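You operate a simulated robot arm through the tools that you are given. There is no shell and no other tool. Be economical: measure what you need, move in short steps, check, and stop when the job is done.

You run a simulated robot arm. Do the job below in one go: nothing can be reset, and whatever is moved stays where it is left.

TASK
Shut down the middle cooling loop and take both its tube ends off.
Fine: pump off and blue dial to OFF first; stand the blue and red ends on the steel base. Set down upright: middle blue tube end, middle red tube end.
Where things are to end (x, y in the base frame): middle blue tube end within 0.06 m of [0.85, 0.71]; middle red tube end within 0.06 m of [0.86, 0.79].

It is judged by the outcome, as a careful person would: the job done as asked, and still so three seconds after it is handed in. It fails if anything else is knocked over, pushed out of place, dropped, spilled or broken.

THE ROBOT
A 7-joint arm with a two-finger gripper, on a carriage that runs on a rail from [-1.981, 0.013] to [0.399, -0.003] (x, y) and turns from -147 to 186 degrees about z. Base frame: it is fixed where the carriage stands at the start and does not move with it; the origin is on the floor, on the carriage's upright axis, x ahead of it, y to its left, z up; the surface under the hand at the start is at about z = 0.76. Units: m, degrees, N and s.
Its first joint turns from -149.0 to 149.0 degrees. Places, roughly: blue cooling box [3, 0.7, 0.6]; left blue dial [-0.2, 0.4, 0.6]; left green button [-0.1, 0.4, 0.6]; left pump switch [-0.3, 0.4, 0.6]; middle blue dial [0.7, 0.4, 0.6]; middle blue tube end (3x3x5 cm) [1, 0.8, 0.9]; middle green button [0.9, 0.4, 0.6]; middle pump switch [0.6, 0.4, 0.6]; middle red tube end (3x3x5 cm) [1, 0.9, 0.9]; right blue dial [1.7, 0.4, 0.6]; right blue tube end (3x3x5 cm) [1.9, 0.8, 0.9]; right green button [1.8, 0.4, 0.6]; right pink tube end (3x3x5 cm) [1.6, 0.8, 0.9]; right pump switch [1.6, 0.4, 0.6]; right red tube end (3x3x5 cm) [1.9, 0.9, 0.9]; top of the middle steel base [0.8, 0.8, 0.8]. Payload 2.45 kg.
Tool frame: the origin (TCP) lies between the finger pads and is the grasp point; the fingertips stand 0.026 m ahead of it; z points along the fingers, y is the line along which they close. Largest opening 0.096 m; the body of the gripper starts 0.069 m behind the TCP.
Orientation is that of the tool frame in the base frame, as a unit quaternion [w, x, y, z]. With the fingers straight down and closing along the base's y, the tool's x points along the base's -x, its y along +y and its z along -z.

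THE INTERFACE
- The arm moves only by the tool move_arm. Its arguments are lists of equal length, an entry for each row: "rotation": the turn, a rotation vector about the tool's x, y, z in degrees, a list of three; "travel": the shift along the tool's x, y, z in m, a list of three; "fingers": the opening in per cent of the stroke, from 0 (shut) to 100 (fully open). In form: {"rotation": [[rx, ry, rz], ...], "travel": [[x, y, z], ...], "fingers": [fingers, ...]}. A call has 1 to 8 rows; each row shifts and turns the commanded pose from where the row before left it, along the tool's axes as they then stand. Each row takes 0.2 s and may step no farther than 0.05 m and 8.6 degrees from the row before; otherwise, or with a gripper value out of range, the whole call is refused. Where a pose cannot be reached the arm comes as near as it can. A force on the tool above 40 N (or 10 N above the force at the start of the call, whichever is more), or a blocked arm, ends the call early, and 0.2 s more pass. The fingers move at their own pace and stop on an object; they squeeze with about 38 N. The grip force told is the motor's: it shows also when the fingers shut on nothing. Time passes only in rows, and 0.2 s behind the last, so rows that do not move let the fingers close. It gives the time, the measured TCP pose, the force on the tool (base axes), the opening and the grip force at its end, in the units of the frame above (readings bear some noise), with the torque about the TCP (base axes, N m) and any sound that the robot's microphone picked up, and new pictures: "views" is both (left out), scene, wrist or none.
- Cameras (640 x 400 px; columns grow to the right, rows downward): "scene" is now at [-0.0042, 0.2294, 1.4862]; the picture's right is [0.82, -0.57, 0.00], its down [-0.46, -0.67, -0.59] and it looks along [0.33, 0.49, -0.81] (base axes); focal length 215 px, centre (320, 200). "wrist" rides on the gripper at [0.082, 0.003, -0.098] in the tool frame; the picture's right is [-0.04, 1.00, 0.00], its down [-0.73, -0.03, -0.68] and it looks along [-0.68, -0.03, 0.73] (tool axes); focal length 256 px, centre (320, 200).
- slide_trunk(by): slides the trunk up (or, below 0, down) by that many m; the arm and the scene camera ride with it, the base frame stays. It gives what a move gives, with no picture.
- steer(legs): drives the robot by 1 to 6 legs, each [ahead, left, turn to the left] in m, m and degrees, along the robot's own axes; the way and the turn of a leg run together, so that a leg with both is an arc; at most 1.5 m and 180 degrees a leg. The arm and the cameras ride along, it lands a little off, and it stops where it bumps. It keeps to its track: a leg is cut to what the track allows. It gives what a move gives, and a new picture of the scene camera.
- pan_tilt(pan, tilt): turns the head with the scene camera to pan (to the left, within 155 degrees either way) and tilt (down, from -29 to 69), counted from straight ahead of the robot. It gives what a move gives, and a new picture of the scene camera.
- locate(camera, pixels): for up to 12 pixels [column, row] of the newest picture of that camera ("zoom" is the newest enlarged one), the place [x, y, z] in the base frame of the surface seen there, good to about 0.002 m. No time passes.
- zoom(camera, box): a new picture of the part [left, top, right, bottom] of that camera's present view, enlarged. No time passes.
- finish_job(): hands the job in; it is judged then, once.

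Work in short steps. Measure before you move; look again where a grasp or a placing could have gone wrong, and mend it. You have 80 turns and 260 pictures in all, those below and enlarged ones among them. Open the gripper and draw the arm clear of the work before you hand the job in, unless the task says otherwise; then end with one line.

The tools are called after ">>>" as name(argument=value, ...) on one line, values as JSON. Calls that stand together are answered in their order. move_arm: Moves the arm, as the interface text tells. Its arguments: {"type":"object","properties":{"rotation":{"type":"array","items":{"type":"array","items":{"type":"number"}}},"travel":{"type":"array","items":{"type":"array","items":{"type":"number"}}},"fingers":{"type":"array","items":{"type":"number"}},"views":{"type":"string","enum":["both","scene","wrist","none"]}},"required":["rotation","travel","fingers"]} The other tools are called the same way: slide_trunk (by) slides the trunk up or down; steer (legs) drives the base; pan_tilt (pan, tilt) turns the head that bears the scene camera; locate (camera, pixels) gives the place of the surface under pixels of a picture; zoom (camera, box) takes an enlarged picture of a part of a camera's view; finish_job () hands the job in.

At the start:

```text
clock: 0.0
tcp_pos: [0.6753, 0.6138, 1.1333]
orientation: [0.0, 0.0, 1.0, 0.0]
ft_force: [-0.6, -0.3, 0.4]
ft_torque: [-0.02, 0.02, -0.01]
finger_gap: 0.096
grip_force: 0.0
trunk travel left (down, up): [-0.5, 0.21]
robot x, y, heading: [-0.0026, 0.0011, 0.0]
head pan, tilt: [55.4, 53.9]
```

scene: 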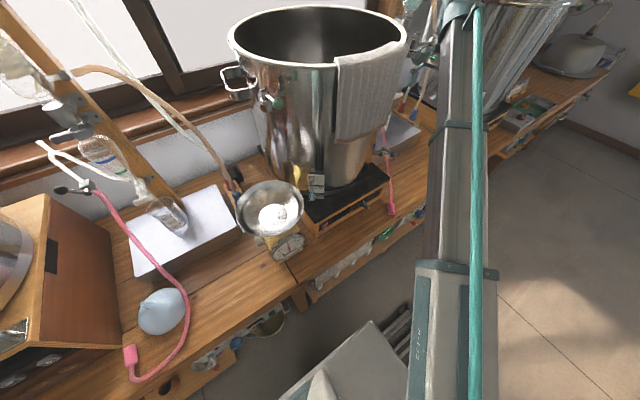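
wrist: 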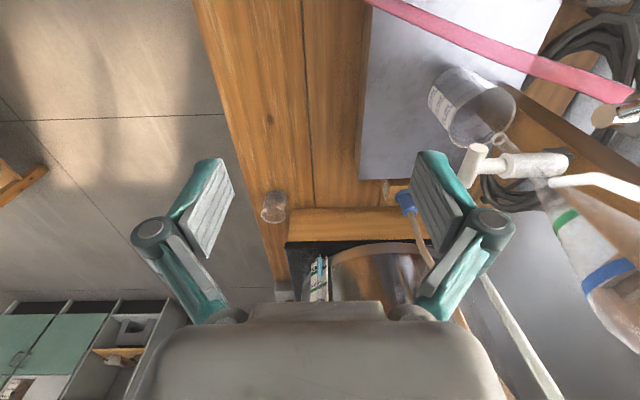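

The scene view shows the left station mostly, with the arm hiding the middle. I turn the head toward the middle loop.

>>> pan_tilt(pan=28, tilt=40)

```text
clock: 0.9
tcp_pos: [0.6766, 0.6127, 1.1334]
orientation: [0.0, 0.0, 1.0, 0.0]
ft_force: [0.2, 0.8, -0.9]
ft_torque: [-0.01, -0.03, 0.0]
finger_gap: 0.0959
grip_force: 0.1
trunk travel left (down, up): [-0.5, 0.21]
robot x, y, heading: [0.0011, 0.001, -0.1]
head pan, tilt: [28.0, 40.0]
```

scene: 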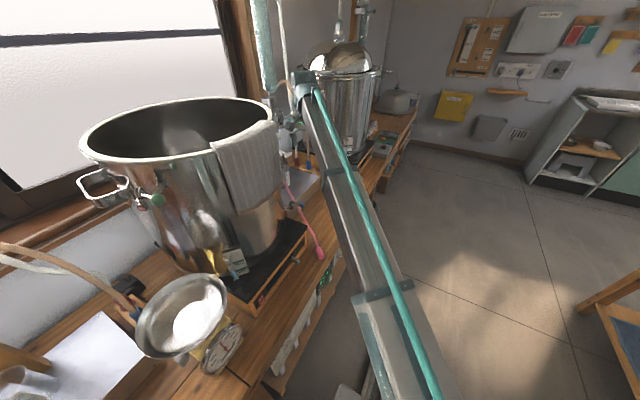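

The pot and the arm are in view; I locate landmarks in both pictures to get bearings.

>>> locate(camera="scene", pixels=[[300, 85], [320, 252], [325, 280], [275, 255], [190, 300], [285, 130], [150, 205], [285, 190], [300, 200], [240, 262], [345, 60], [330, 230]])

>>> locate(camera="wrist", pixels=[[272, 207], [318, 270], [410, 205], [470, 110], [540, 165], [350, 220], [370, 260], [600, 270], [400, 130], [230, 60]])

>>> zoom(camera="scene", box=[200, 60, 400, 310])

```text
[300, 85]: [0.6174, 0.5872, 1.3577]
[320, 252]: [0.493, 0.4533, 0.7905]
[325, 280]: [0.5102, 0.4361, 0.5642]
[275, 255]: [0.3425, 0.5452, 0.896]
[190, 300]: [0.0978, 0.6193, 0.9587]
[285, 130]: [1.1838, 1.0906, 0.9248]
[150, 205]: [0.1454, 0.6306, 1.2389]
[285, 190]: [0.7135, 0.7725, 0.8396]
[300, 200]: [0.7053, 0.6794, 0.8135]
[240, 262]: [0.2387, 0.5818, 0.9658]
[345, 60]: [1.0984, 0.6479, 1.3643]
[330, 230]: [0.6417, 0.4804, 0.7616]
```

```text
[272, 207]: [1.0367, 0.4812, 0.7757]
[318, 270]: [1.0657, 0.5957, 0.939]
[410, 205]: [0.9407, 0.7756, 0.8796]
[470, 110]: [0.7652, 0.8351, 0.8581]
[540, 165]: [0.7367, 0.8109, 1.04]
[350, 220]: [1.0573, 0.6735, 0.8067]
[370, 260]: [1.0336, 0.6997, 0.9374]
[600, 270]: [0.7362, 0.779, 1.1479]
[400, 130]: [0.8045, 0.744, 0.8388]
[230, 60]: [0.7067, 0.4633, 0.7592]
```

```text
1.60 times, centred on (300, 185) of scene
```

zoom: 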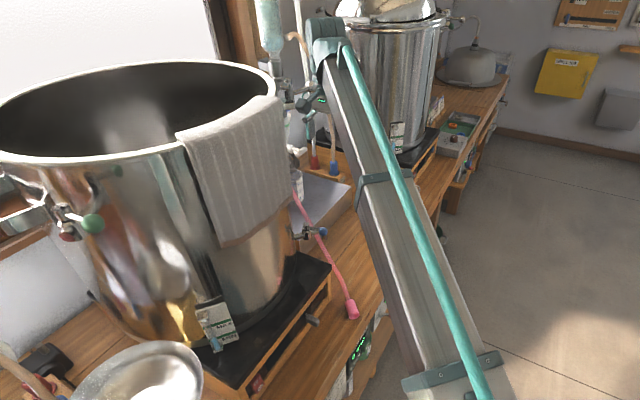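

The middle steel plate lies near (0.8,0.8) with a blue end at wrist (405,200); the panel is on the bench front (z≈0.6) and hidden. I swing the robot right, moving the arm over the aisle, so the head can see the front panel.

>>> steer(legs=[[0, 0, -60]])

>>> pan_tilt(pan=95, tilt=45)

```text
clock: 4.0
tcp_pos: [0.8698, -0.2787, 1.1319]
orientation: [0.0, 0.5, 0.866, 0.0]
ft_force: [1.0, -0.9, 0.5]
ft_torque: [-0.02, -0.02, 0.0]
finger_gap: 0.0959
grip_force: 0.0
trunk travel left (down, up): [-0.5, 0.21]
robot x, y, heading: [-0.0005, 0.0034, -60.0]
head pan, tilt: [28.0, 40.0]
```

scene: 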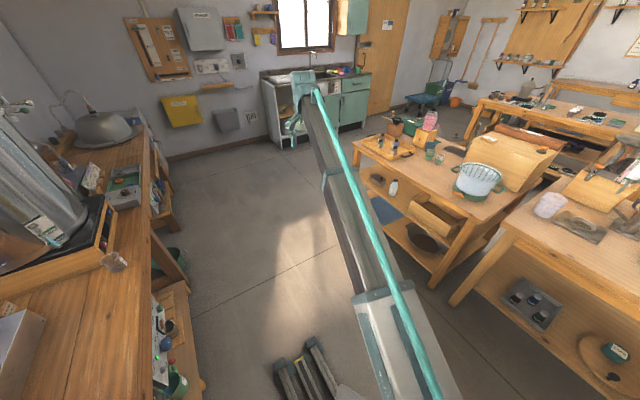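

```text
clock: 5.3
tcp_pos: [0.87, -0.2787, 1.1336]
orientation: [0.0, 0.501, 0.866, 0.0]
ft_force: [-0.2, 0.3, 0.4]
ft_torque: [0.03, -0.01, 0.0]
finger_gap: 0.0963
grip_force: 0.1
trunk travel left (down, up): [-0.5, 0.21]
robot x, y, heading: [0.0012, -0.0011, -60.0]
head pan, tilt: [95.0, 45.0]
```

scene: 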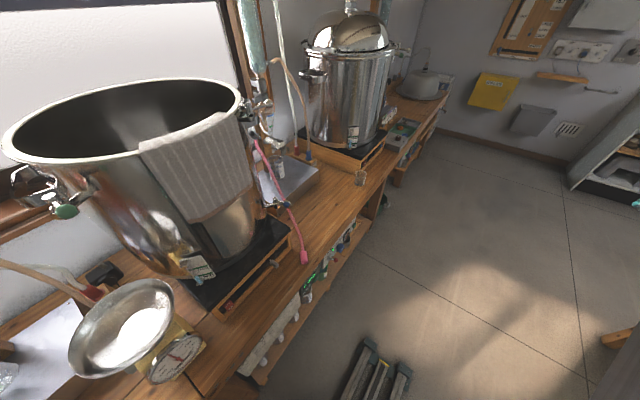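

The middle station is now clear of the arm. I zoom on the panel (290–350, 230–310) and the tube holders (230–330, 90–200).

>>> zoom(camera="scene", box=[270, 210, 390, 310])

>>> zoom(camera="scene", box=[220, 60, 400, 210])

```text
4.00 times, centred on (330, 260) of scene
```

zoom: 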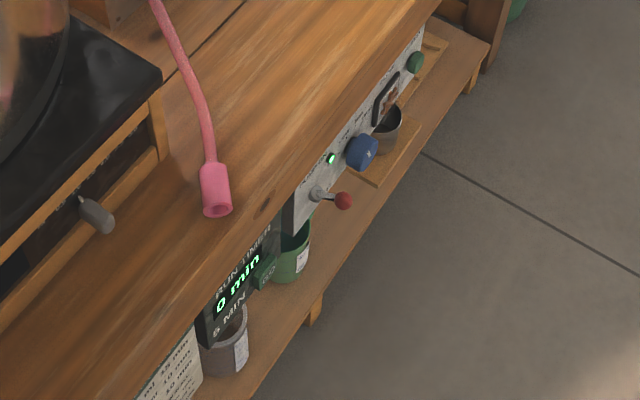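

```text
2.67 times, centred on (310, 135) of scene
```

zoom: 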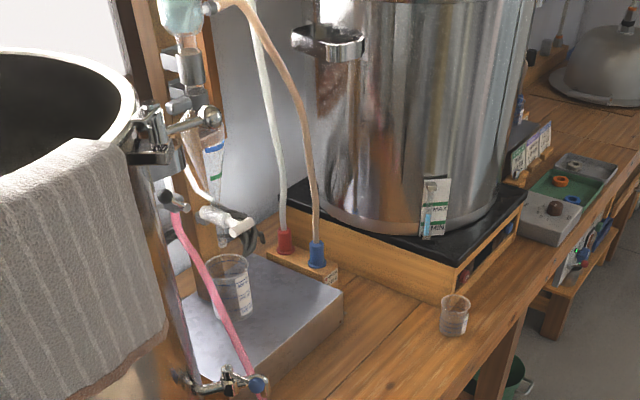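

Panel has a red-knobbed toggle, blue dial, and green LED; tube ends sit on pegs on a wooden block. I lower the trunk to see the panel more squarely.

>>> slide_trunk(by=-0.35)

>>> pan_tilt(pan=97, tilt=36)

>>> zoom(camera="scene", box=[270, 130, 430, 230])

```text
clock: 8.8
tcp_pos: [0.8701, -0.278, 0.7833]
orientation: [-0.001, 0.5, 0.866, 0.0]
ft_force: [0.0, 0.1, -0.5]
ft_torque: [-0.01, 0.0, 0.03]
finger_gap: 0.0961
grip_force: 0.1
trunk travel left (down, up): [-0.15, 0.56]
robot x, y, heading: [-0.0014, -0.0014, -60.1]
head pan, tilt: [95.0, 45.0]
```

```text
clock: 9.5
tcp_pos: [0.8703, -0.279, 0.7828]
orientation: [0.0, 0.499, 0.866, 0.0]
ft_force: [0.0, 0.3, -0.2]
ft_torque: [0.01, -0.06, -0.04]
finger_gap: 0.0961
grip_force: 0.0
trunk travel left (down, up): [-0.15, 0.56]
robot x, y, heading: [0.0013, -0.0026, -60.0]
head pan, tilt: [97.0, 36.0]
```

scene: 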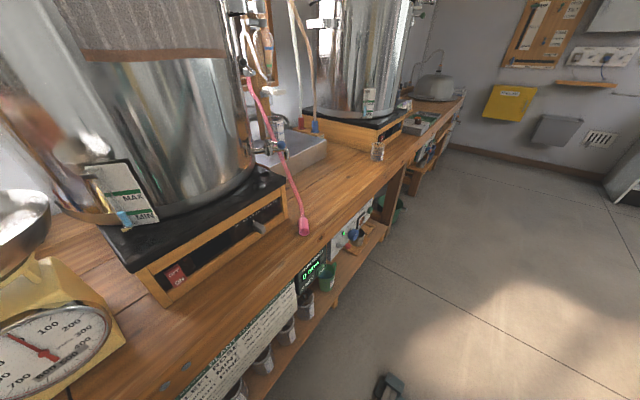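

```text
4.00 times, centred on (350, 180) of scene
```

zoom: 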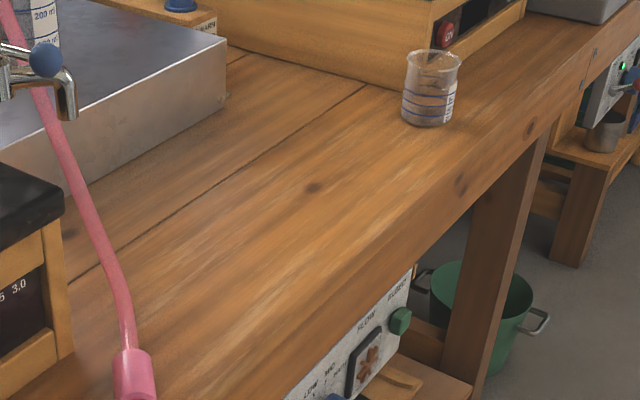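

I zoom on the panel itself and measure its features.

>>> zoom(camera="scene", box=[310, 190, 390, 270])

```text
5.00 times, centred on (350, 230) of scene
```

zoom: 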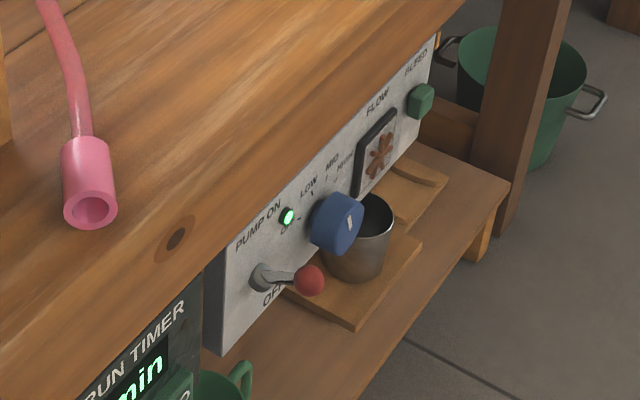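

>>> locate(camera="zoom", pixels=[[258, 278], [309, 280], [290, 217], [330, 222], [351, 222], [421, 100], [378, 155], [225, 325], [360, 215], [275, 210], [430, 60], [340, 195]])

>>> zoom(camera="scene", box=[330, 212, 370, 252])

```text
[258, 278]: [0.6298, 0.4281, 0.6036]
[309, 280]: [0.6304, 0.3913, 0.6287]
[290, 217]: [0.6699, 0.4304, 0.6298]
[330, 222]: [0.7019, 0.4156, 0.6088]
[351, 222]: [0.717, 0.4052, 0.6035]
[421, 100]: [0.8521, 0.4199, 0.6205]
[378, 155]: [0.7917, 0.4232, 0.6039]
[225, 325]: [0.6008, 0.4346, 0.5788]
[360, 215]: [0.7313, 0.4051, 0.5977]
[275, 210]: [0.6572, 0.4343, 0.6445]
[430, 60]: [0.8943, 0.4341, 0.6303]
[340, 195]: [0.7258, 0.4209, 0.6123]
```

```text
10.00 times, centred on (350, 232) of scene
```

zoom: 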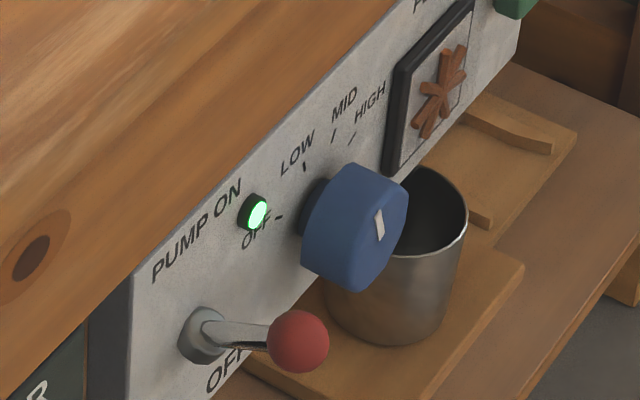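

Panel plane is y≈0.434; toggle lever points up (on). I measure dial ticks and the dial's mark to work out the turn.

>>> locate(camera="zoom", pixels=[[279, 217], [304, 167], [334, 136], [352, 135], [377, 236], [384, 210], [345, 285], [402, 185], [300, 345], [350, 250], [395, 245], [360, 165]])

```text
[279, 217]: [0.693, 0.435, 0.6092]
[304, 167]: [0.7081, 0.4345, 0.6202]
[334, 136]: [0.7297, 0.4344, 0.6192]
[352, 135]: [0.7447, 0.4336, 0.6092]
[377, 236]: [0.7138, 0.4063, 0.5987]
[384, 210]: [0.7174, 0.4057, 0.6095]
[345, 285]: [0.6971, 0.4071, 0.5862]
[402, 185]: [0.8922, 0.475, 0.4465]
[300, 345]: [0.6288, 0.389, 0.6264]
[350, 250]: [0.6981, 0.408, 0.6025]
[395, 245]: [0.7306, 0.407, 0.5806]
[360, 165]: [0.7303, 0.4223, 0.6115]
```

Ticks run OFF/LOW/MID/HIGH at about −52/−19/+19/+52° around (0.719, z 0.589), lever knob at (0.631,0.385,0.627). I yaw the tool 30° so its x points at the bench, and begin moving toward the panel in the aisle.

>>> move_arm(rotation=[[0, 0, 7.5], [0, 0, 7.5], [0, 0, 7.5], [0, 0, 7.5], [0, 0, 0], [0, 0, 0], [0, 0, 0], [0, 0, 0]], travel=[[0, 0, 0], [0, 0, 0], [0, 0, 0], [0, 0, 0], [0.04, -0.02, 0], [0.04, -0.02, 0], [0.04, -0.02, 0], [0.04, -0.02, 0]], fingers=[0, 0, 0, 0, 0, 0, 0, 0], views="none")

>>> move_arm(rotation=[[0, 8.2, 0], [0, 8.2, 0], [0, 8.2, 0], [0, 8.2, 0], [0, 8.2, 0], [0, 8.2, 0], [0, 8.2, 0], [0, 8.2, 0]], travel=[[0, 0, 0], [0, 0, 0], [0, 0, 0], [0, 0, 0], [0, 0, 0], [0, 0, 0], [0, 0, 0], [0, 0, 0]], fingers=[0, 0, 0, 0, 0, 0, 0, 0], views="both")

```text
clock: 11.3
tcp_pos: [0.791, -0.1197, 0.7834]
orientation: [0.0, 0.707, 0.707, -0.001]
ft_force: [0.4, -0.2, 0.5]
ft_torque: [0.02, 0.02, 0.0]
finger_gap: 0.0
grip_force: 28.0
trunk travel left (down, up): [-0.15, 0.56]
robot x, y, heading: [0.0014, -0.0008, -60.0]
head pan, tilt: [97.0, 36.0]
```

```text
clock: 13.1
tcp_pos: [0.7925, -0.1167, 0.779]
orientation: [-0.384, 0.594, 0.594, 0.383]
ft_force: [0.4, 0.1, 0.5]
ft_torque: [-0.01, -0.01, 0.0]
finger_gap: 0.0001
grip_force: 28.6
out of reach, approached as far as the arm can: row 3
trunk travel left (down, up): [-0.15, 0.56]
robot x, y, heading: [-0.0014, -0.0016, -60.1]
head pan, tilt: [97.0, 36.0]
```

scene: 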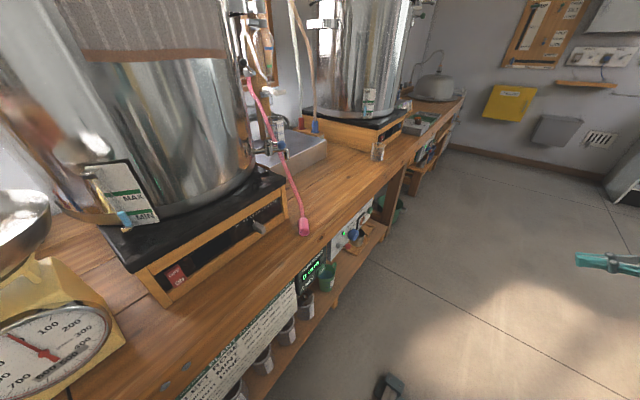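
wrist: 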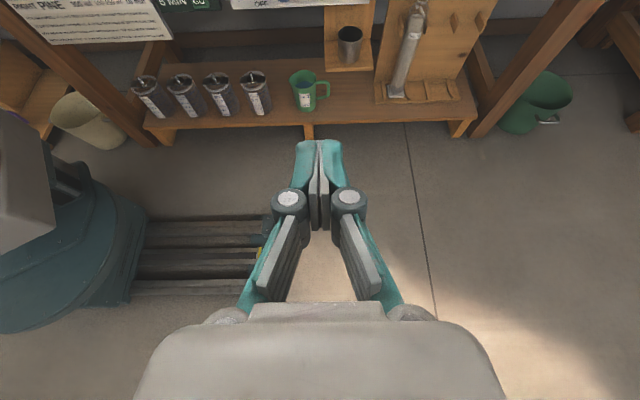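

The wrist pitches well. I finish the pitch to horizontal and move to a stand-off ahead of the toggle.

>>> move_arm(rotation=[[0, 8.13, 0], [0, 8.13, 0], [0, 8.13, 0], [0, 0, 0], [0, 0, 0], [0, 0, 0], [0, 0, 0], [0, 0, 0]], travel=[[0, 0, 0], [0, 0, 0], [0, 0, 0], [-0.02, -0.03, 0.03], [-0.02, -0.03, 0.03], [-0.02, -0.03, 0.03], [-0.02, -0.03, 0.03], [-0.02, -0.035, 0.03]], fingers=[0, 0, 0, 0, 0, 0, 0, 0], views="both")

```text
refused: row 8 steps farther than a row can; nothing moved
```

One row was just too long; I repeat it with a smaller step.

>>> move_arm(rotation=[[0, 8.13, 0], [0, 8.13, 0], [0, 8.13, 0], [0, 0, 0], [0, 0, 0], [0, 0, 0], [0, 0, 0], [0, 0, 0]], travel=[[0, 0, 0], [0, 0, 0], [0, 0, 0], [-0.02, -0.03, 0.03], [-0.02, -0.03, 0.03], [-0.02, -0.03, 0.03], [-0.02, -0.03, 0.03], [-0.02, -0.03, 0.03]], fingers=[0, 0, 0, 0, 0, 0, 0, 0], views="both")

```text
clock: 14.9
tcp_pos: [0.6416, 0.0333, 0.6808]
orientation: [-0.499, 0.5, 0.5, 0.501]
ft_force: [-0.5, -0.1, -0.4]
ft_torque: [0.03, -0.03, 0.03]
finger_gap: 0.0
grip_force: 28.7
trunk travel left (down, up): [-0.15, 0.56]
robot x, y, heading: [-0.0004, -0.0012, -60.0]
head pan, tilt: [97.0, 36.0]
```

scene: 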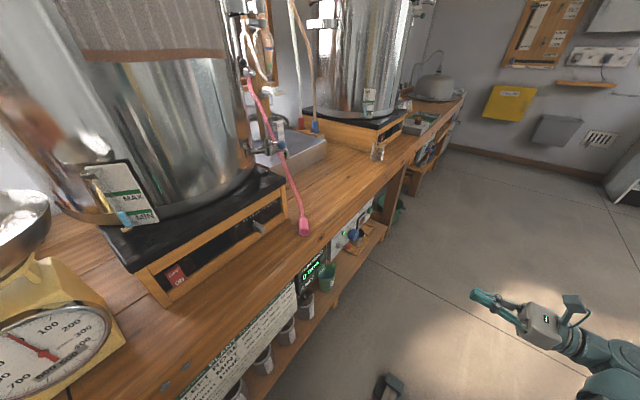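
wrist: 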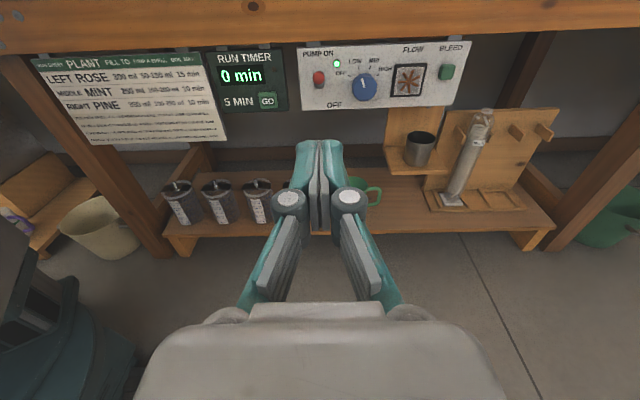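

Excellent view of the panel. I zoom the wrist picture on it to read the dial and toggle.

>>> zoom(camera="wrist", box=[290, 35, 410, 115])

>>> zoom(camera="wrist", box=[30, 40, 290, 150])

```text
5.00 times, centred on (350, 75) of wrist
```

zoom: 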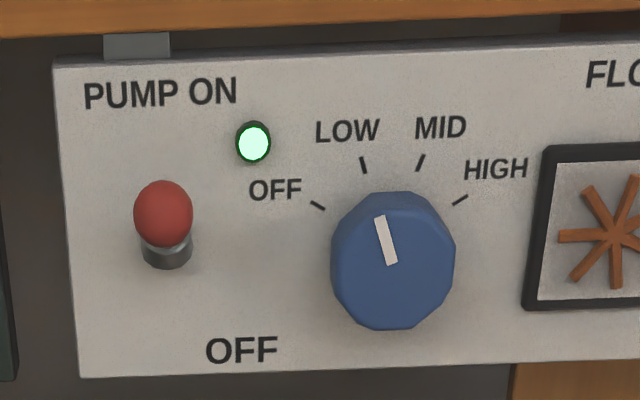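

```text
2.46 times, centred on (160, 95) of wrist
```

zoom: 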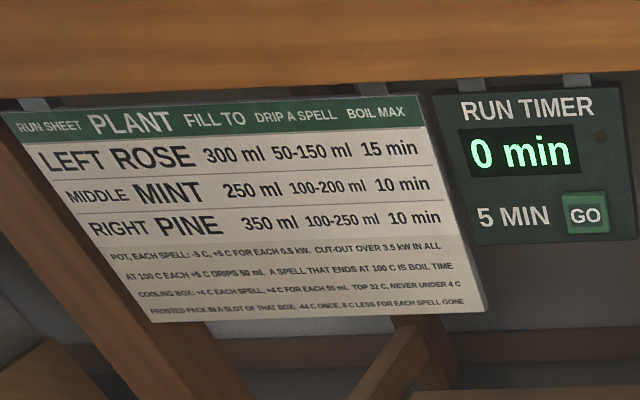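

The dial is at LOW; OFF is ~35° counter-clockwise. I measure the knob and dial from this view.

>>> zoom(camera="wrist", box=[290, 35, 410, 115])

>>> locate(camera="zoom", pixels=[[163, 210], [163, 185], [163, 240], [392, 260], [340, 262], [446, 262], [392, 200], [392, 320], [318, 205], [363, 165], [240, 260], [600, 330]])

```text
5.00 times, centred on (350, 75) of wrist
```

zoom: 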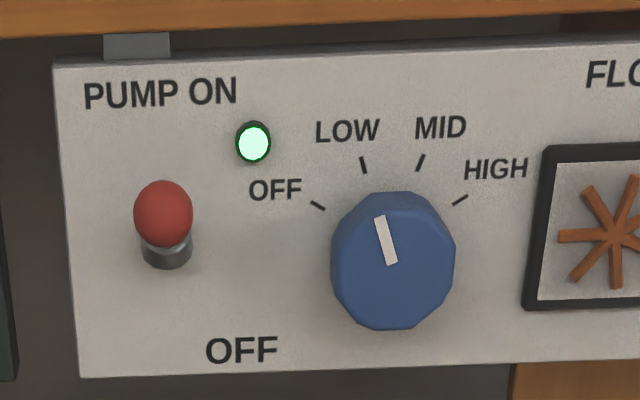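

```text
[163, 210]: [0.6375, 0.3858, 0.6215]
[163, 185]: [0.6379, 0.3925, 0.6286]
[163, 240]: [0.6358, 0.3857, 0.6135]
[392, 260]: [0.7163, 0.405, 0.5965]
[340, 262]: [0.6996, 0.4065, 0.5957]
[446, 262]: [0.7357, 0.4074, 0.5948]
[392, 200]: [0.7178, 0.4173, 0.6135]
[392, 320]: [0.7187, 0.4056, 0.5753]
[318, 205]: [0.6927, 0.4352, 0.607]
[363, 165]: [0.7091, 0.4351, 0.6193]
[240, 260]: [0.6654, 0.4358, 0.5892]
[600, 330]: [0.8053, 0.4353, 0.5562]
```

Knob centre ≈(0.637,0.39,0.62). I advance to just above it (fingertips at y≈0.395, z 0.665).

>>> move_arm(rotation=[[0, 0, 0], [0, 0, 0], [0, 0, 0], [0, 0, 0], [0, 0, 0], [0, 0, 0], [0, 0, 0]], travel=[[-0.015, -0.005, 0.047], [0, 0, 0.049], [0, 0, 0.049], [0, 0, 0.049], [0, 0, 0.049], [0, 0, 0.049], [0, 0, 0.045]], fingers=[0, 0, 0, 0, 0, 0, 0], views="wrist")

```text
clock: 16.5
tcp_pos: [0.6378, 0.3678, 0.6629]
orientation: [-0.5, 0.5, 0.5, 0.5]
ft_force: [0.4, -0.3, 0.4]
ft_torque: [0.01, 0.03, 0.0]
finger_gap: 0.0
grip_force: 27.8
trunk travel left (down, up): [-0.15, 0.56]
robot x, y, heading: [0.0011, 0.0012, -59.9]
head pan, tilt: [97.0, 36.0]
```

wrist: 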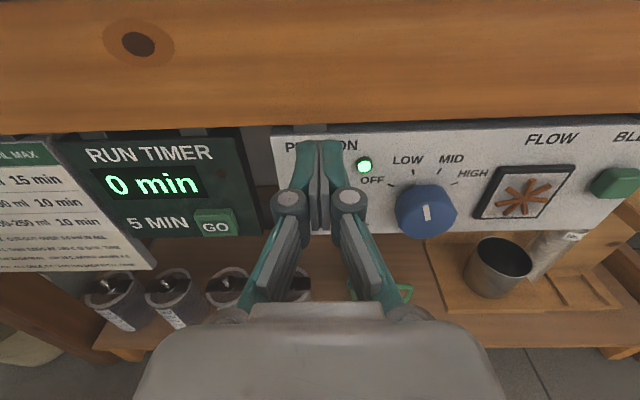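

Fingers are over the knob. I press down in small steps, to z≈0.60.

>>> move_arm(rotation=[[0, 0, 0], [0, 0, 0], [0, 0, 0], [0, 0, 0], [0, 0, 0], [0, 0, 0]], travel=[[-0.01, 0, 0], [-0.01, 0, 0], [-0.01, 0, 0], [-0.01, 0, 0], [-0.01, 0, 0], [-0.01, 0, 0]], fingers=[0, 0, 0, 0, 0, 0], views="wrist")

```text
clock: 17.9
tcp_pos: [0.638, 0.3691, 0.604]
orientation: [-0.5, 0.5, 0.5, 0.5]
ft_force: [-1.4, -1.1, 0.5]
ft_torque: [0.03, -0.03, 0.0]
finger_gap: 0.0
grip_force: 28.8
trunk travel left (down, up): [-0.15, 0.56]
robot x, y, heading: [0.0, 0.001, -59.9]
head pan, tilt: [97.0, 36.0]
heard: click
```

wrist: 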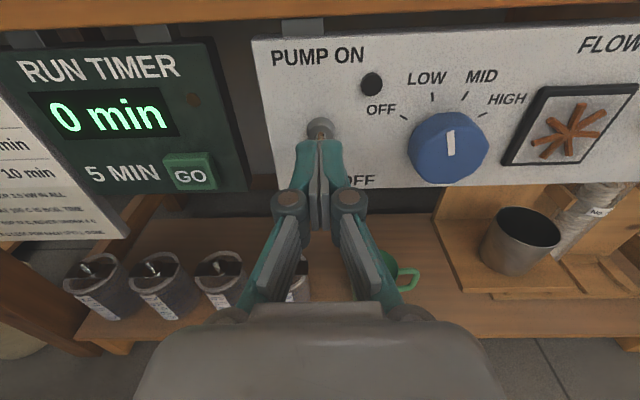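

Click heard and the pump light went out. I back off, open partly, and line up with the dial at (0.7175, z 0.594).

>>> move_arm(rotation=[[0, 0, 0], [0, 0, 0], [0, 0, 0], [0, 0, 0], [0, 0, 0]], travel=[[0.005, 0, -0.04], [0, 0, -0.04], [-0.009, 0.04, 0], [-0.006, 0.0395, 0], [0, 0, 0.02]], fingers=[0, 0, 57, 57, 57], views="wrist")

>>> zoom(camera="wrist", box=[160, 10, 400, 160])

```text
clock: 19.1
tcp_pos: [0.7162, 0.3086, 0.5934]
orientation: [-0.5, 0.5, 0.499, 0.5]
ft_force: [-0.1, 0.5, -0.9]
ft_torque: [-0.02, -0.01, -0.01]
finger_gap: 0.0544
grip_force: 0.0
trunk travel left (down, up): [-0.15, 0.56]
robot x, y, heading: [-0.0009, -0.0047, -60.1]
head pan, tilt: [97.0, 36.0]
```

wrist: 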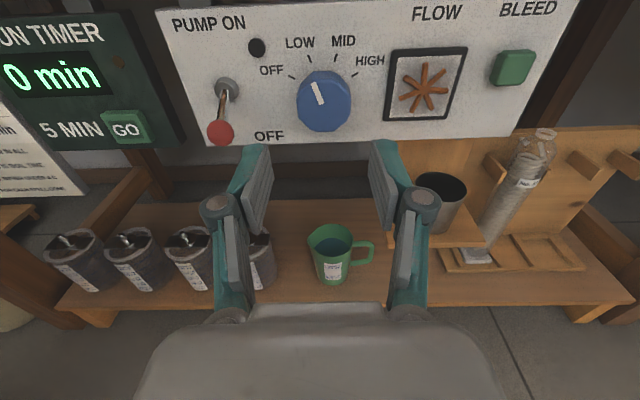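

```text
2.67 times, centred on (280, 85) of wrist
```

zoom: 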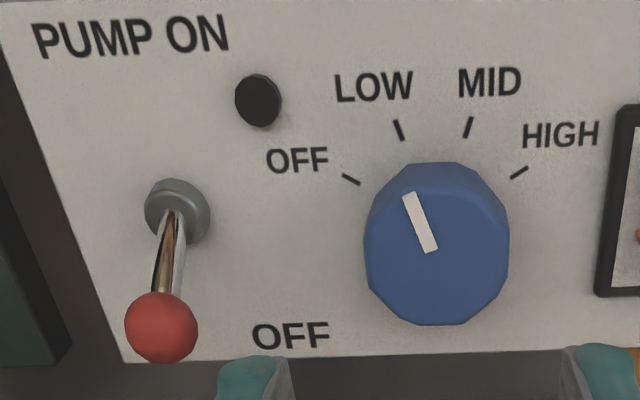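

Toggle is down, dial still at LOW. I advance around the dial and close.

>>> move_arm(rotation=[[0, 0, 0], [0, 0, 0], [0, 0, 0], [0, 0, 0], [0, 0, 0]], travel=[[0, 0.001, 0.043], [0, 0, 0.042], [0, 0, 0], [0, 0, 0], [0, 0, 0]], fingers=[57, 57, 20, 20, 20], views="wrist")

```text
clock: 20.3
tcp_pos: [0.7199, 0.3945, 0.5952]
orientation: [-0.5, 0.5, 0.5, 0.5]
ft_force: [13.3, 4.1, 1.5]
ft_torque: [-0.25, -0.02, -0.34]
finger_gap: 0.0425
grip_force: 44.7
trunk travel left (down, up): [-0.15, 0.56]
robot x, y, heading: [-0.0017, -0.0025, -60.2]
head pan, tilt: [97.0, 36.0]
```

wrist: 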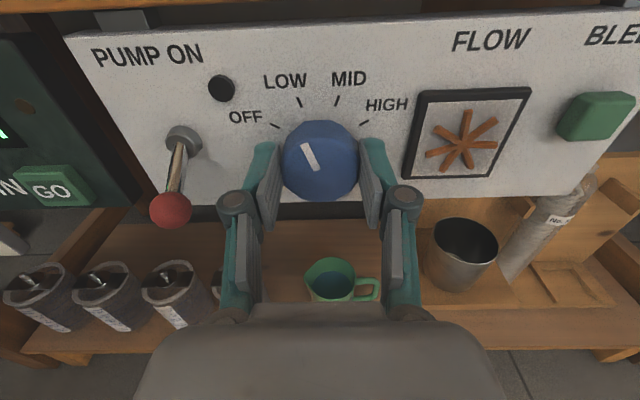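

Dial is gripped, with a side force of 13 N, so I shift 2 mm along +x and turn −36° about the tool axis.

>>> move_arm(rotation=[[0, 0, 0], [0, 0, -6], [0, 0, -6], [0, 0, -6], [0, 0, -6], [0, 0, -6], [0, 0, -6]], travel=[[0, 0.002, 0], [0, 0, 0], [0, 0, 0], [0, 0, 0], [0, 0, 0], [0, 0, 0], [0, 0, 0]], fingers=[20, 20, 20, 20, 20, 20, 20], views="wrist")

```text
clock: 21.9
tcp_pos: [0.7193, 0.3943, 0.5944]
orientation: [-0.321, 0.32, 0.631, 0.63]
ft_force: [-10.3, -15.0, -7.3]
ft_torque: [-0.92, 0.06, -0.34]
finger_gap: 0.0424
grip_force: 44.7
trunk travel left (down, up): [-0.15, 0.56]
robot x, y, heading: [0.0009, -0.0006, -59.9]
head pan, tilt: [97.0, 36.0]
```

wrist: 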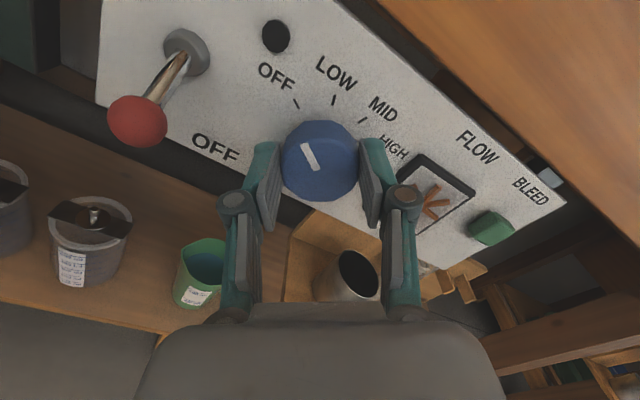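

The mark now points at OFF. I release, withdraw, and look.

>>> move_arm(rotation=[[0, 0, 0], [0, 0, 0], [0, 0, 0], [0, 0, 7.2], [0, 0, 7.2], [0, 0, 7.2], [0, 0, 7.2], [0, 0, 7.2]], travel=[[0, 0, 0], [0, 0, -0.03], [0, 0, -0.045], [0, 0, -0.02], [0, 0, -0.02], [0, 0, -0.02], [0, 0, -0.02], [0, 0, -0.02]], fingers=[57, 57, 57, 57, 57, 57, 57, 57], views="wrist")

>>> zoom(camera="wrist", box=[200, 20, 440, 170])

```text
clock: 23.7
tcp_pos: [0.7192, 0.2198, 0.5953]
orientation: [-0.501, 0.501, 0.5, 0.499]
ft_force: [0.0, -0.2, 1.0]
ft_torque: [0.01, 0.01, -0.02]
finger_gap: 0.0545
grip_force: 0.0
trunk travel left (down, up): [-0.15, 0.56]
robot x, y, heading: [0.0001, 0.0009, -59.9]
head pan, tilt: [97.0, 36.0]
```

wrist: 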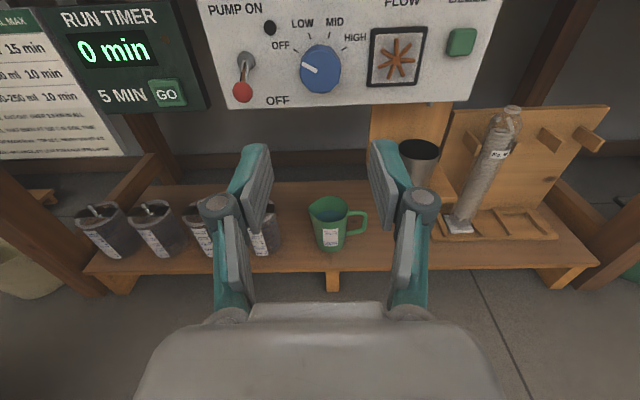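

```text
2.67 times, centred on (320, 95) of wrist
```

zoom: 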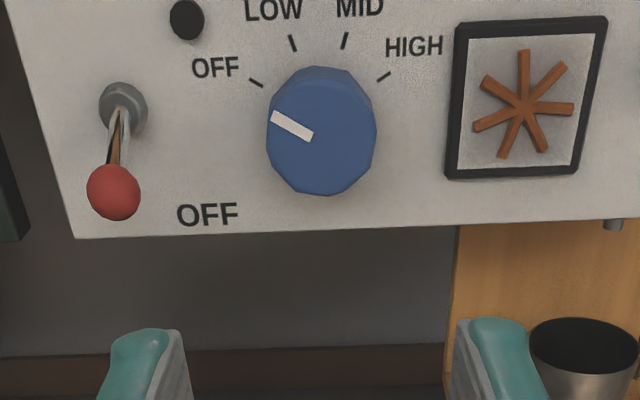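

Pump is off and the dial is at OFF. Keeping the tool horizontal, I raise the trunk and drive along the rail toward +x to look at the tube ends.

>>> slide_trunk(by=0.4)

>>> steer(legs=[[0.15, 0.26, 0]])

>>> pan_tilt(pan=105, tilt=40)

```text
clock: 27.5
tcp_pos: [0.7192, 0.2194, 0.9953]
orientation: [-0.5, 0.5, 0.5, 0.5]
ft_force: [-0.3, -0.3, -0.5]
ft_torque: [-0.04, 0.0, 0.03]
finger_gap: 0.0548
grip_force: 0.0
trunk travel left (down, up): [-0.55, 0.16]
robot x, y, heading: [-0.0008, -0.0014, -59.9]
head pan, tilt: [97.0, 36.0]
```

```text
clock: 29.6
tcp_pos: [1.0218, 0.2157, 0.9941]
orientation: [-0.5, 0.5, 0.5, 0.5]
ft_force: [-0.1, 0.1, 0.0]
ft_torque: [0.01, -0.03, 0.05]
finger_gap: 0.0547
grip_force: 0.0
trunk travel left (down, up): [-0.55, 0.16]
robot x, y, heading: [0.2969, -0.0027, -60.5]
head pan, tilt: [97.0, 36.0]
```

scene: 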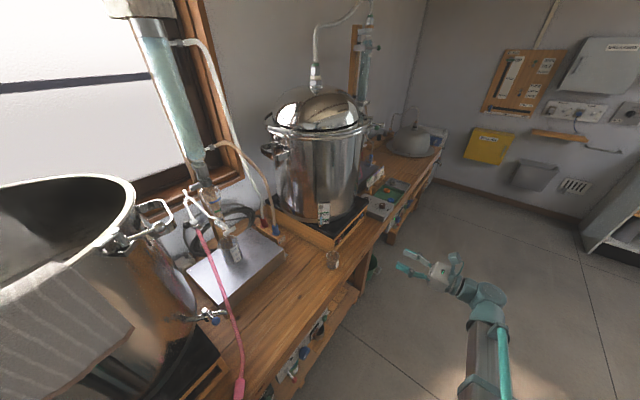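

```text
clock: 30.2
tcp_pos: [1.02, 0.2167, 0.996]
orientation: [-0.499, 0.501, 0.499, 0.501]
ft_force: [0.6, 0.2, 0.8]
ft_torque: [0.01, 0.03, 0.02]
finger_gap: 0.0545
grip_force: 0.0
trunk travel left (down, up): [-0.55, 0.16]
robot x, y, heading: [0.2992, -0.0022, -60.3]
head pan, tilt: [105.0, 40.0]
```

scene: 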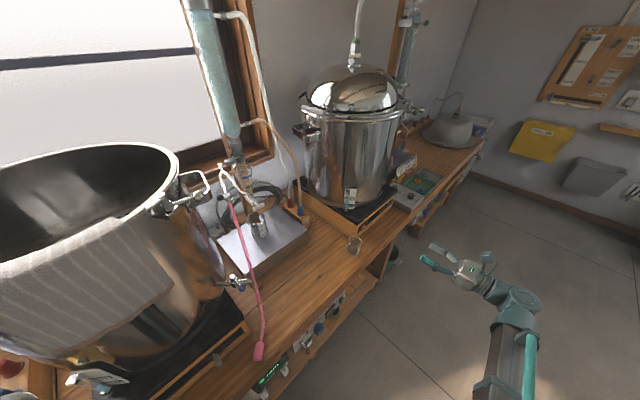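

Good view of the plate, block and tube ends around (290–305, 200–215). I zoom in.

>>> zoom(camera="scene", box=[190, 100, 350, 290])

>>> zoom(camera="scene", box=[220, 170, 340, 250])

```text
2.11 times, centred on (270, 195) of scene
```

zoom: 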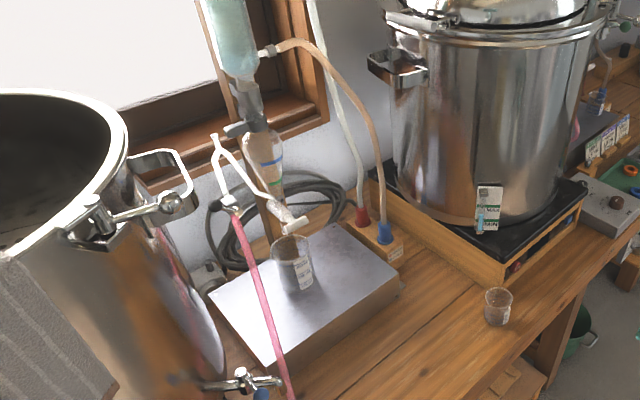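

```text
5.00 times, centred on (280, 210) of scene
```

zoom: 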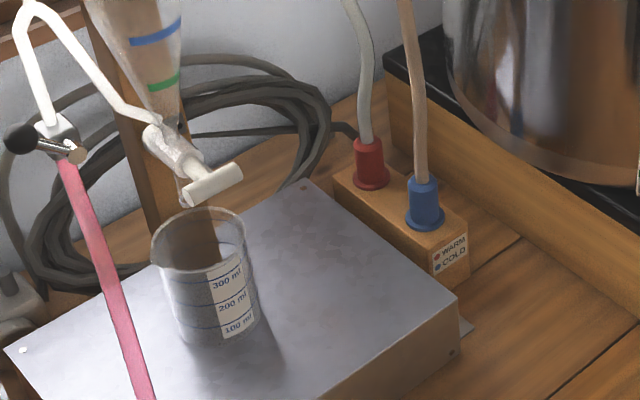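

>>> locate(camera="zoom", pixels=[[371, 160], [371, 185], [425, 202], [425, 225], [370, 145], [424, 182], [306, 182], [456, 300], [8, 348], [330, 395], [468, 225], [335, 182]])

>>> locate(camera="scene", pixels=[[247, 280], [258, 240], [284, 185], [293, 170], [300, 185], [272, 140], [315, 195], [330, 180], [230, 280], [275, 160], [350, 235], [290, 160]])

```text
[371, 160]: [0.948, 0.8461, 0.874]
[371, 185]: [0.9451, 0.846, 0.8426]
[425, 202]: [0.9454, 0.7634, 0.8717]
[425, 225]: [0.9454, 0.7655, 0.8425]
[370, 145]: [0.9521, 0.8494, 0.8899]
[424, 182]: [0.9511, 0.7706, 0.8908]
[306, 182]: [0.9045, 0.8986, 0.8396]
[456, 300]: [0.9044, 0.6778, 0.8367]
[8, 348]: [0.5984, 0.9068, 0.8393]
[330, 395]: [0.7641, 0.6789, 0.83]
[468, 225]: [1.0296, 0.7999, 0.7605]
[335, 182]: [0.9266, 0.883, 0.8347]
```

```text
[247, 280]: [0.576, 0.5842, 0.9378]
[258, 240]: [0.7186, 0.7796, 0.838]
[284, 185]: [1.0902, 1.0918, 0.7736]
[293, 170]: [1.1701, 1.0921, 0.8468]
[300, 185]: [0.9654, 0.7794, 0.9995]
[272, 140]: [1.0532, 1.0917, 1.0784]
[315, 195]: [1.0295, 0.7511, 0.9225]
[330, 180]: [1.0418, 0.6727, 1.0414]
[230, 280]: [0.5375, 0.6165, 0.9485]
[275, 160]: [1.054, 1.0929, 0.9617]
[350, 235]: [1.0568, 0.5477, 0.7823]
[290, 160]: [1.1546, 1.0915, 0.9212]
```

Blue end stands at about (0.953,0.775, z 0.84–0.89), red at (0.954,0.856); block and plate tops are both ≈0.839. I'll take blue first with a horizontal, slightly down-pitched tool: yaw 10° toward +x, pitch 25° down, then approach.

>>> move_arm(rotation=[[-5, 0, 0], [-5, 0, 0], [0, -8.4, 0], [0, -8.3, 0], [0, -8.3, 0], [0, 0, 0], [0, 0, 0], [0, 0, 0]], travel=[[0, 0, 0], [0, 0, 0], [0, 0, 0], [0, 0, 0], [0, 0, 0], [0.01125, -0.0163, 0.0421], [0.01125, -0.0163, 0.0421], [0.01125, -0.0163, 0.0421]], fingers=[57, 57, 57, 57, 57, 57, 57, 57], views="both")

>>> locate(camera="scene", pixels=[[245, 228], [258, 215], [268, 230], [248, 118], [245, 150], [240, 125], [270, 125], [258, 120]])

```text
clock: 32.0
tcp_pos: [0.9948, 0.352, 0.9722]
orientation: [-0.344, 0.647, 0.541, 0.413]
ft_force: [0.3, -0.5, -0.3]
ft_torque: [0.02, 0.0, -0.01]
finger_gap: 0.0548
grip_force: 0.1
trunk travel left (down, up): [-0.55, 0.16]
robot x, y, heading: [0.3, -0.0014, -60.3]
head pan, tilt: [105.0, 40.0]
```

scene: 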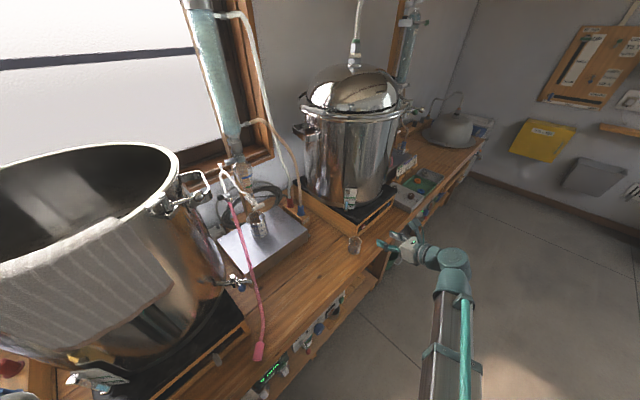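
wrist: 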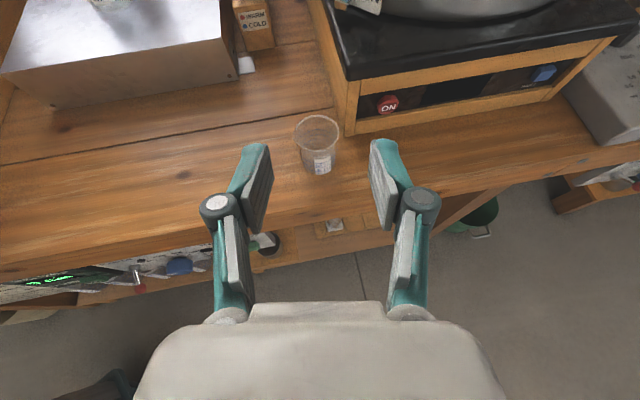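

```text
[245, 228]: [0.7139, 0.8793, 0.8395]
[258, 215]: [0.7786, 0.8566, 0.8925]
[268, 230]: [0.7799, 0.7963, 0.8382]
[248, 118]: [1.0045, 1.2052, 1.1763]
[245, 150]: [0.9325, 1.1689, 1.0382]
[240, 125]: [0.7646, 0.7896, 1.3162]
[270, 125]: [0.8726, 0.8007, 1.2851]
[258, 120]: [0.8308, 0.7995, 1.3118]
```

Tracking well; tubes hang from an outlet near (0.765,0.79,1.316). I continue to the pre-grasp point.

>>> move_arm(rotation=[[0, 0, 0], [0, 0, 0], [0, 0, 0], [0, 0, 0], [0, 0, 0], [0, 0, 0], [0, 0, 0]], travel=[[0.01125, -0.0163, 0.0421], [0.01125, -0.0163, 0.0421], [0.01125, -0.0163, 0.0421], [0.01125, -0.0163, 0.0421], [0.01125, -0.0163, 0.0421], [0.01125, -0.0163, 0.0421], [0.01125, -0.0163, 0.0421]], fingers=[57, 57, 57, 57, 57, 57, 57], views="both")

```text
clock: 33.6
tcp_pos: [0.9351, 0.6665, 0.9176]
orientation: [-0.345, 0.647, 0.541, 0.412]
ft_force: [0.2, 0.0, -0.9]
ft_torque: [0.0, 0.01, -0.01]
finger_gap: 0.0549
grip_force: 0.0
trunk travel left (down, up): [-0.55, 0.16]
robot x, y, heading: [0.3029, -0.0008, -60.1]
head pan, tilt: [105.0, 40.0]
```

scene: 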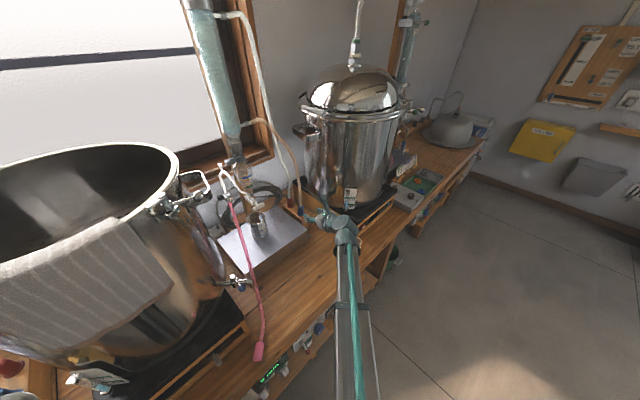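
wrist: 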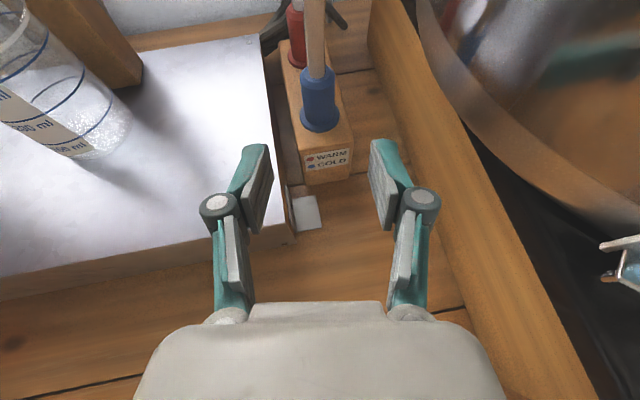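

Blue end sits between the fingers ahead at wrist (320,100). I measure it.

>>> locate(camera="wrist", pixels=[[318, 75], [319, 100], [320, 125], [303, 100], [335, 100], [297, 45], [355, 165], [375, 60], [440, 250]])

```text
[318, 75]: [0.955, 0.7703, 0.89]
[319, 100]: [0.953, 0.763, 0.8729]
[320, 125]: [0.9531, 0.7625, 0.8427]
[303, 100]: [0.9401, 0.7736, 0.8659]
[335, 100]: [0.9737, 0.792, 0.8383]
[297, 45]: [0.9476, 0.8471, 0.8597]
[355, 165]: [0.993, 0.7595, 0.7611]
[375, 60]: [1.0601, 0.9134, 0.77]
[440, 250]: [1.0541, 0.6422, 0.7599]
```

Blue axis ≈(0.954,0.776). I slide in 0.121 m and close.

>>> move_arm(rotation=[[0, 0, 0], [0, 0, 0], [0, 0, 0], [0, 0, 0], [0, 0, 0], [0, 0, 0], [0, 0, 0]], travel=[[0.0008, 0, 0.0403], [0.0008, 0, 0.0403], [0.0008, 0, 0.0403], [0, 0, 0], [0, 0, 0], [0, 0, 0], [0, 0, 0]], fingers=[57, 57, 57, 57, 15, 15, 15], views="wrist")

```text
clock: 35.2
tcp_pos: [0.9548, 0.777, 0.8688]
orientation: [-0.345, 0.646, 0.541, 0.412]
ft_force: [-0.7, -0.1, 0.4]
ft_torque: [0.02, -0.03, -0.01]
finger_gap: 0.0261
grip_force: 38.0
trunk travel left (down, up): [-0.55, 0.16]
robot x, y, heading: [0.3001, 0.0019, -60.2]
head pan, tilt: [105.0, 40.0]
```

wrist: 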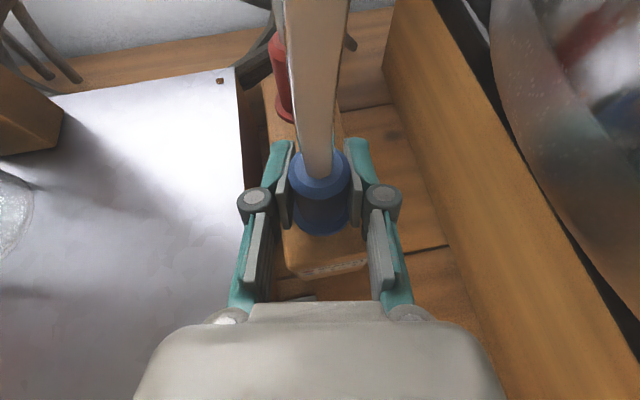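

Firm grip (26 mm). I lift straight up 6 cm.

>>> move_arm(rotation=[[0, 0, 0], [0, 0, 0], [0, 0, 0], [0, 0, 0]], travel=[[0.0136, 0, -0.0063], [0.0136, 0, -0.0063], [0.0136, 0, -0.0063], [0.0136, 0, -0.0063]], fingers=[15, 15, 15, 15], views="wrist")

```text
clock: 36.2
tcp_pos: [0.9563, 0.7772, 0.9296]
orientation: [-0.345, 0.647, 0.541, 0.413]
ft_force: [0.6, -0.6, -0.6]
ft_torque: [0.0, -0.01, -0.03]
finger_gap: 0.0261
grip_force: 38.1
trunk travel left (down, up): [-0.55, 0.16]
robot x, y, heading: [0.3016, -0.0036, -60.0]
head pan, tilt: [105.0, 40.0]
```

wrist: 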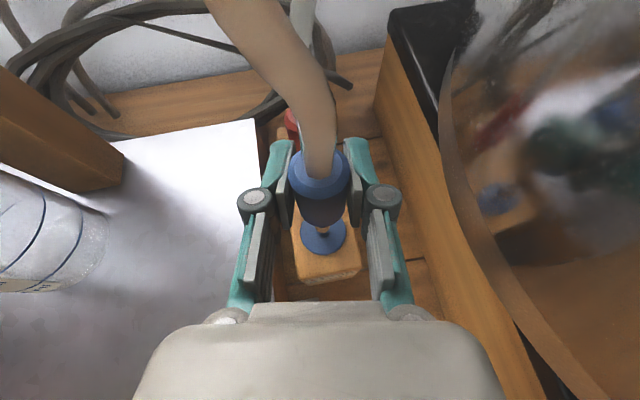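

The blue end is free; its peg stays on the block. I turn the tool to yaw −10° and carry the end above (0.81,0.705) on the plate, leaving room beside it for red.

>>> move_arm(rotation=[[6.7, 0, 0], [6.7, 0, 0], [6.6, 0, 0], [0, 0, 0], [0, 0, 0], [0, 0, 0], [0, 0, 0]], travel=[[0, 0, 0], [0, 0, 0], [0, 0, 0], [-0.0048, -0.0391, -0.0103], [-0.0048, -0.0391, -0.0103], [-0.0048, -0.0391, -0.0103], [-0.0048, -0.0391, -0.0103]], fingers=[15, 15, 15, 15, 15, 15, 15], views="both")

```text
clock: 37.9
tcp_pos: [0.8079, 0.708, 0.952]
orientation: [-0.452, 0.577, 0.605, 0.312]
ft_force: [-0.2, 0.4, -0.8]
ft_torque: [-0.01, 0.02, 0.02]
finger_gap: 0.0256
grip_force: 38.3
trunk travel left (down, up): [-0.55, 0.16]
robot x, y, heading: [0.3013, -0.0017, -60.1]
head pan, tilt: [105.0, 40.0]
```

scene: 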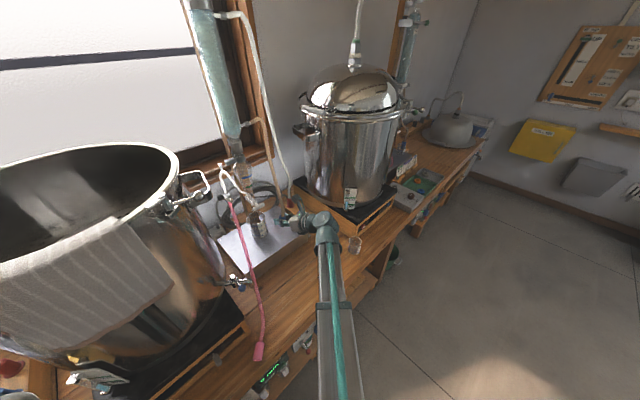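
wrist: 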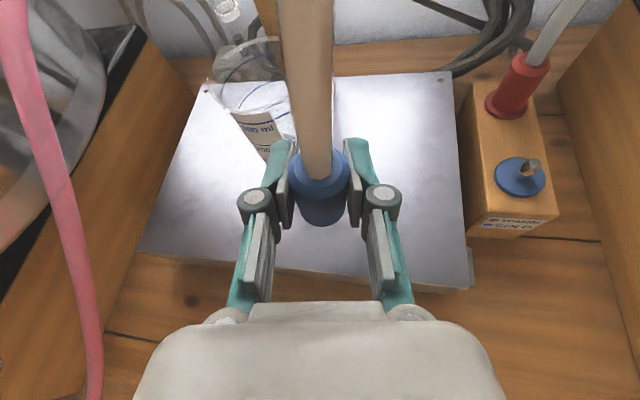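

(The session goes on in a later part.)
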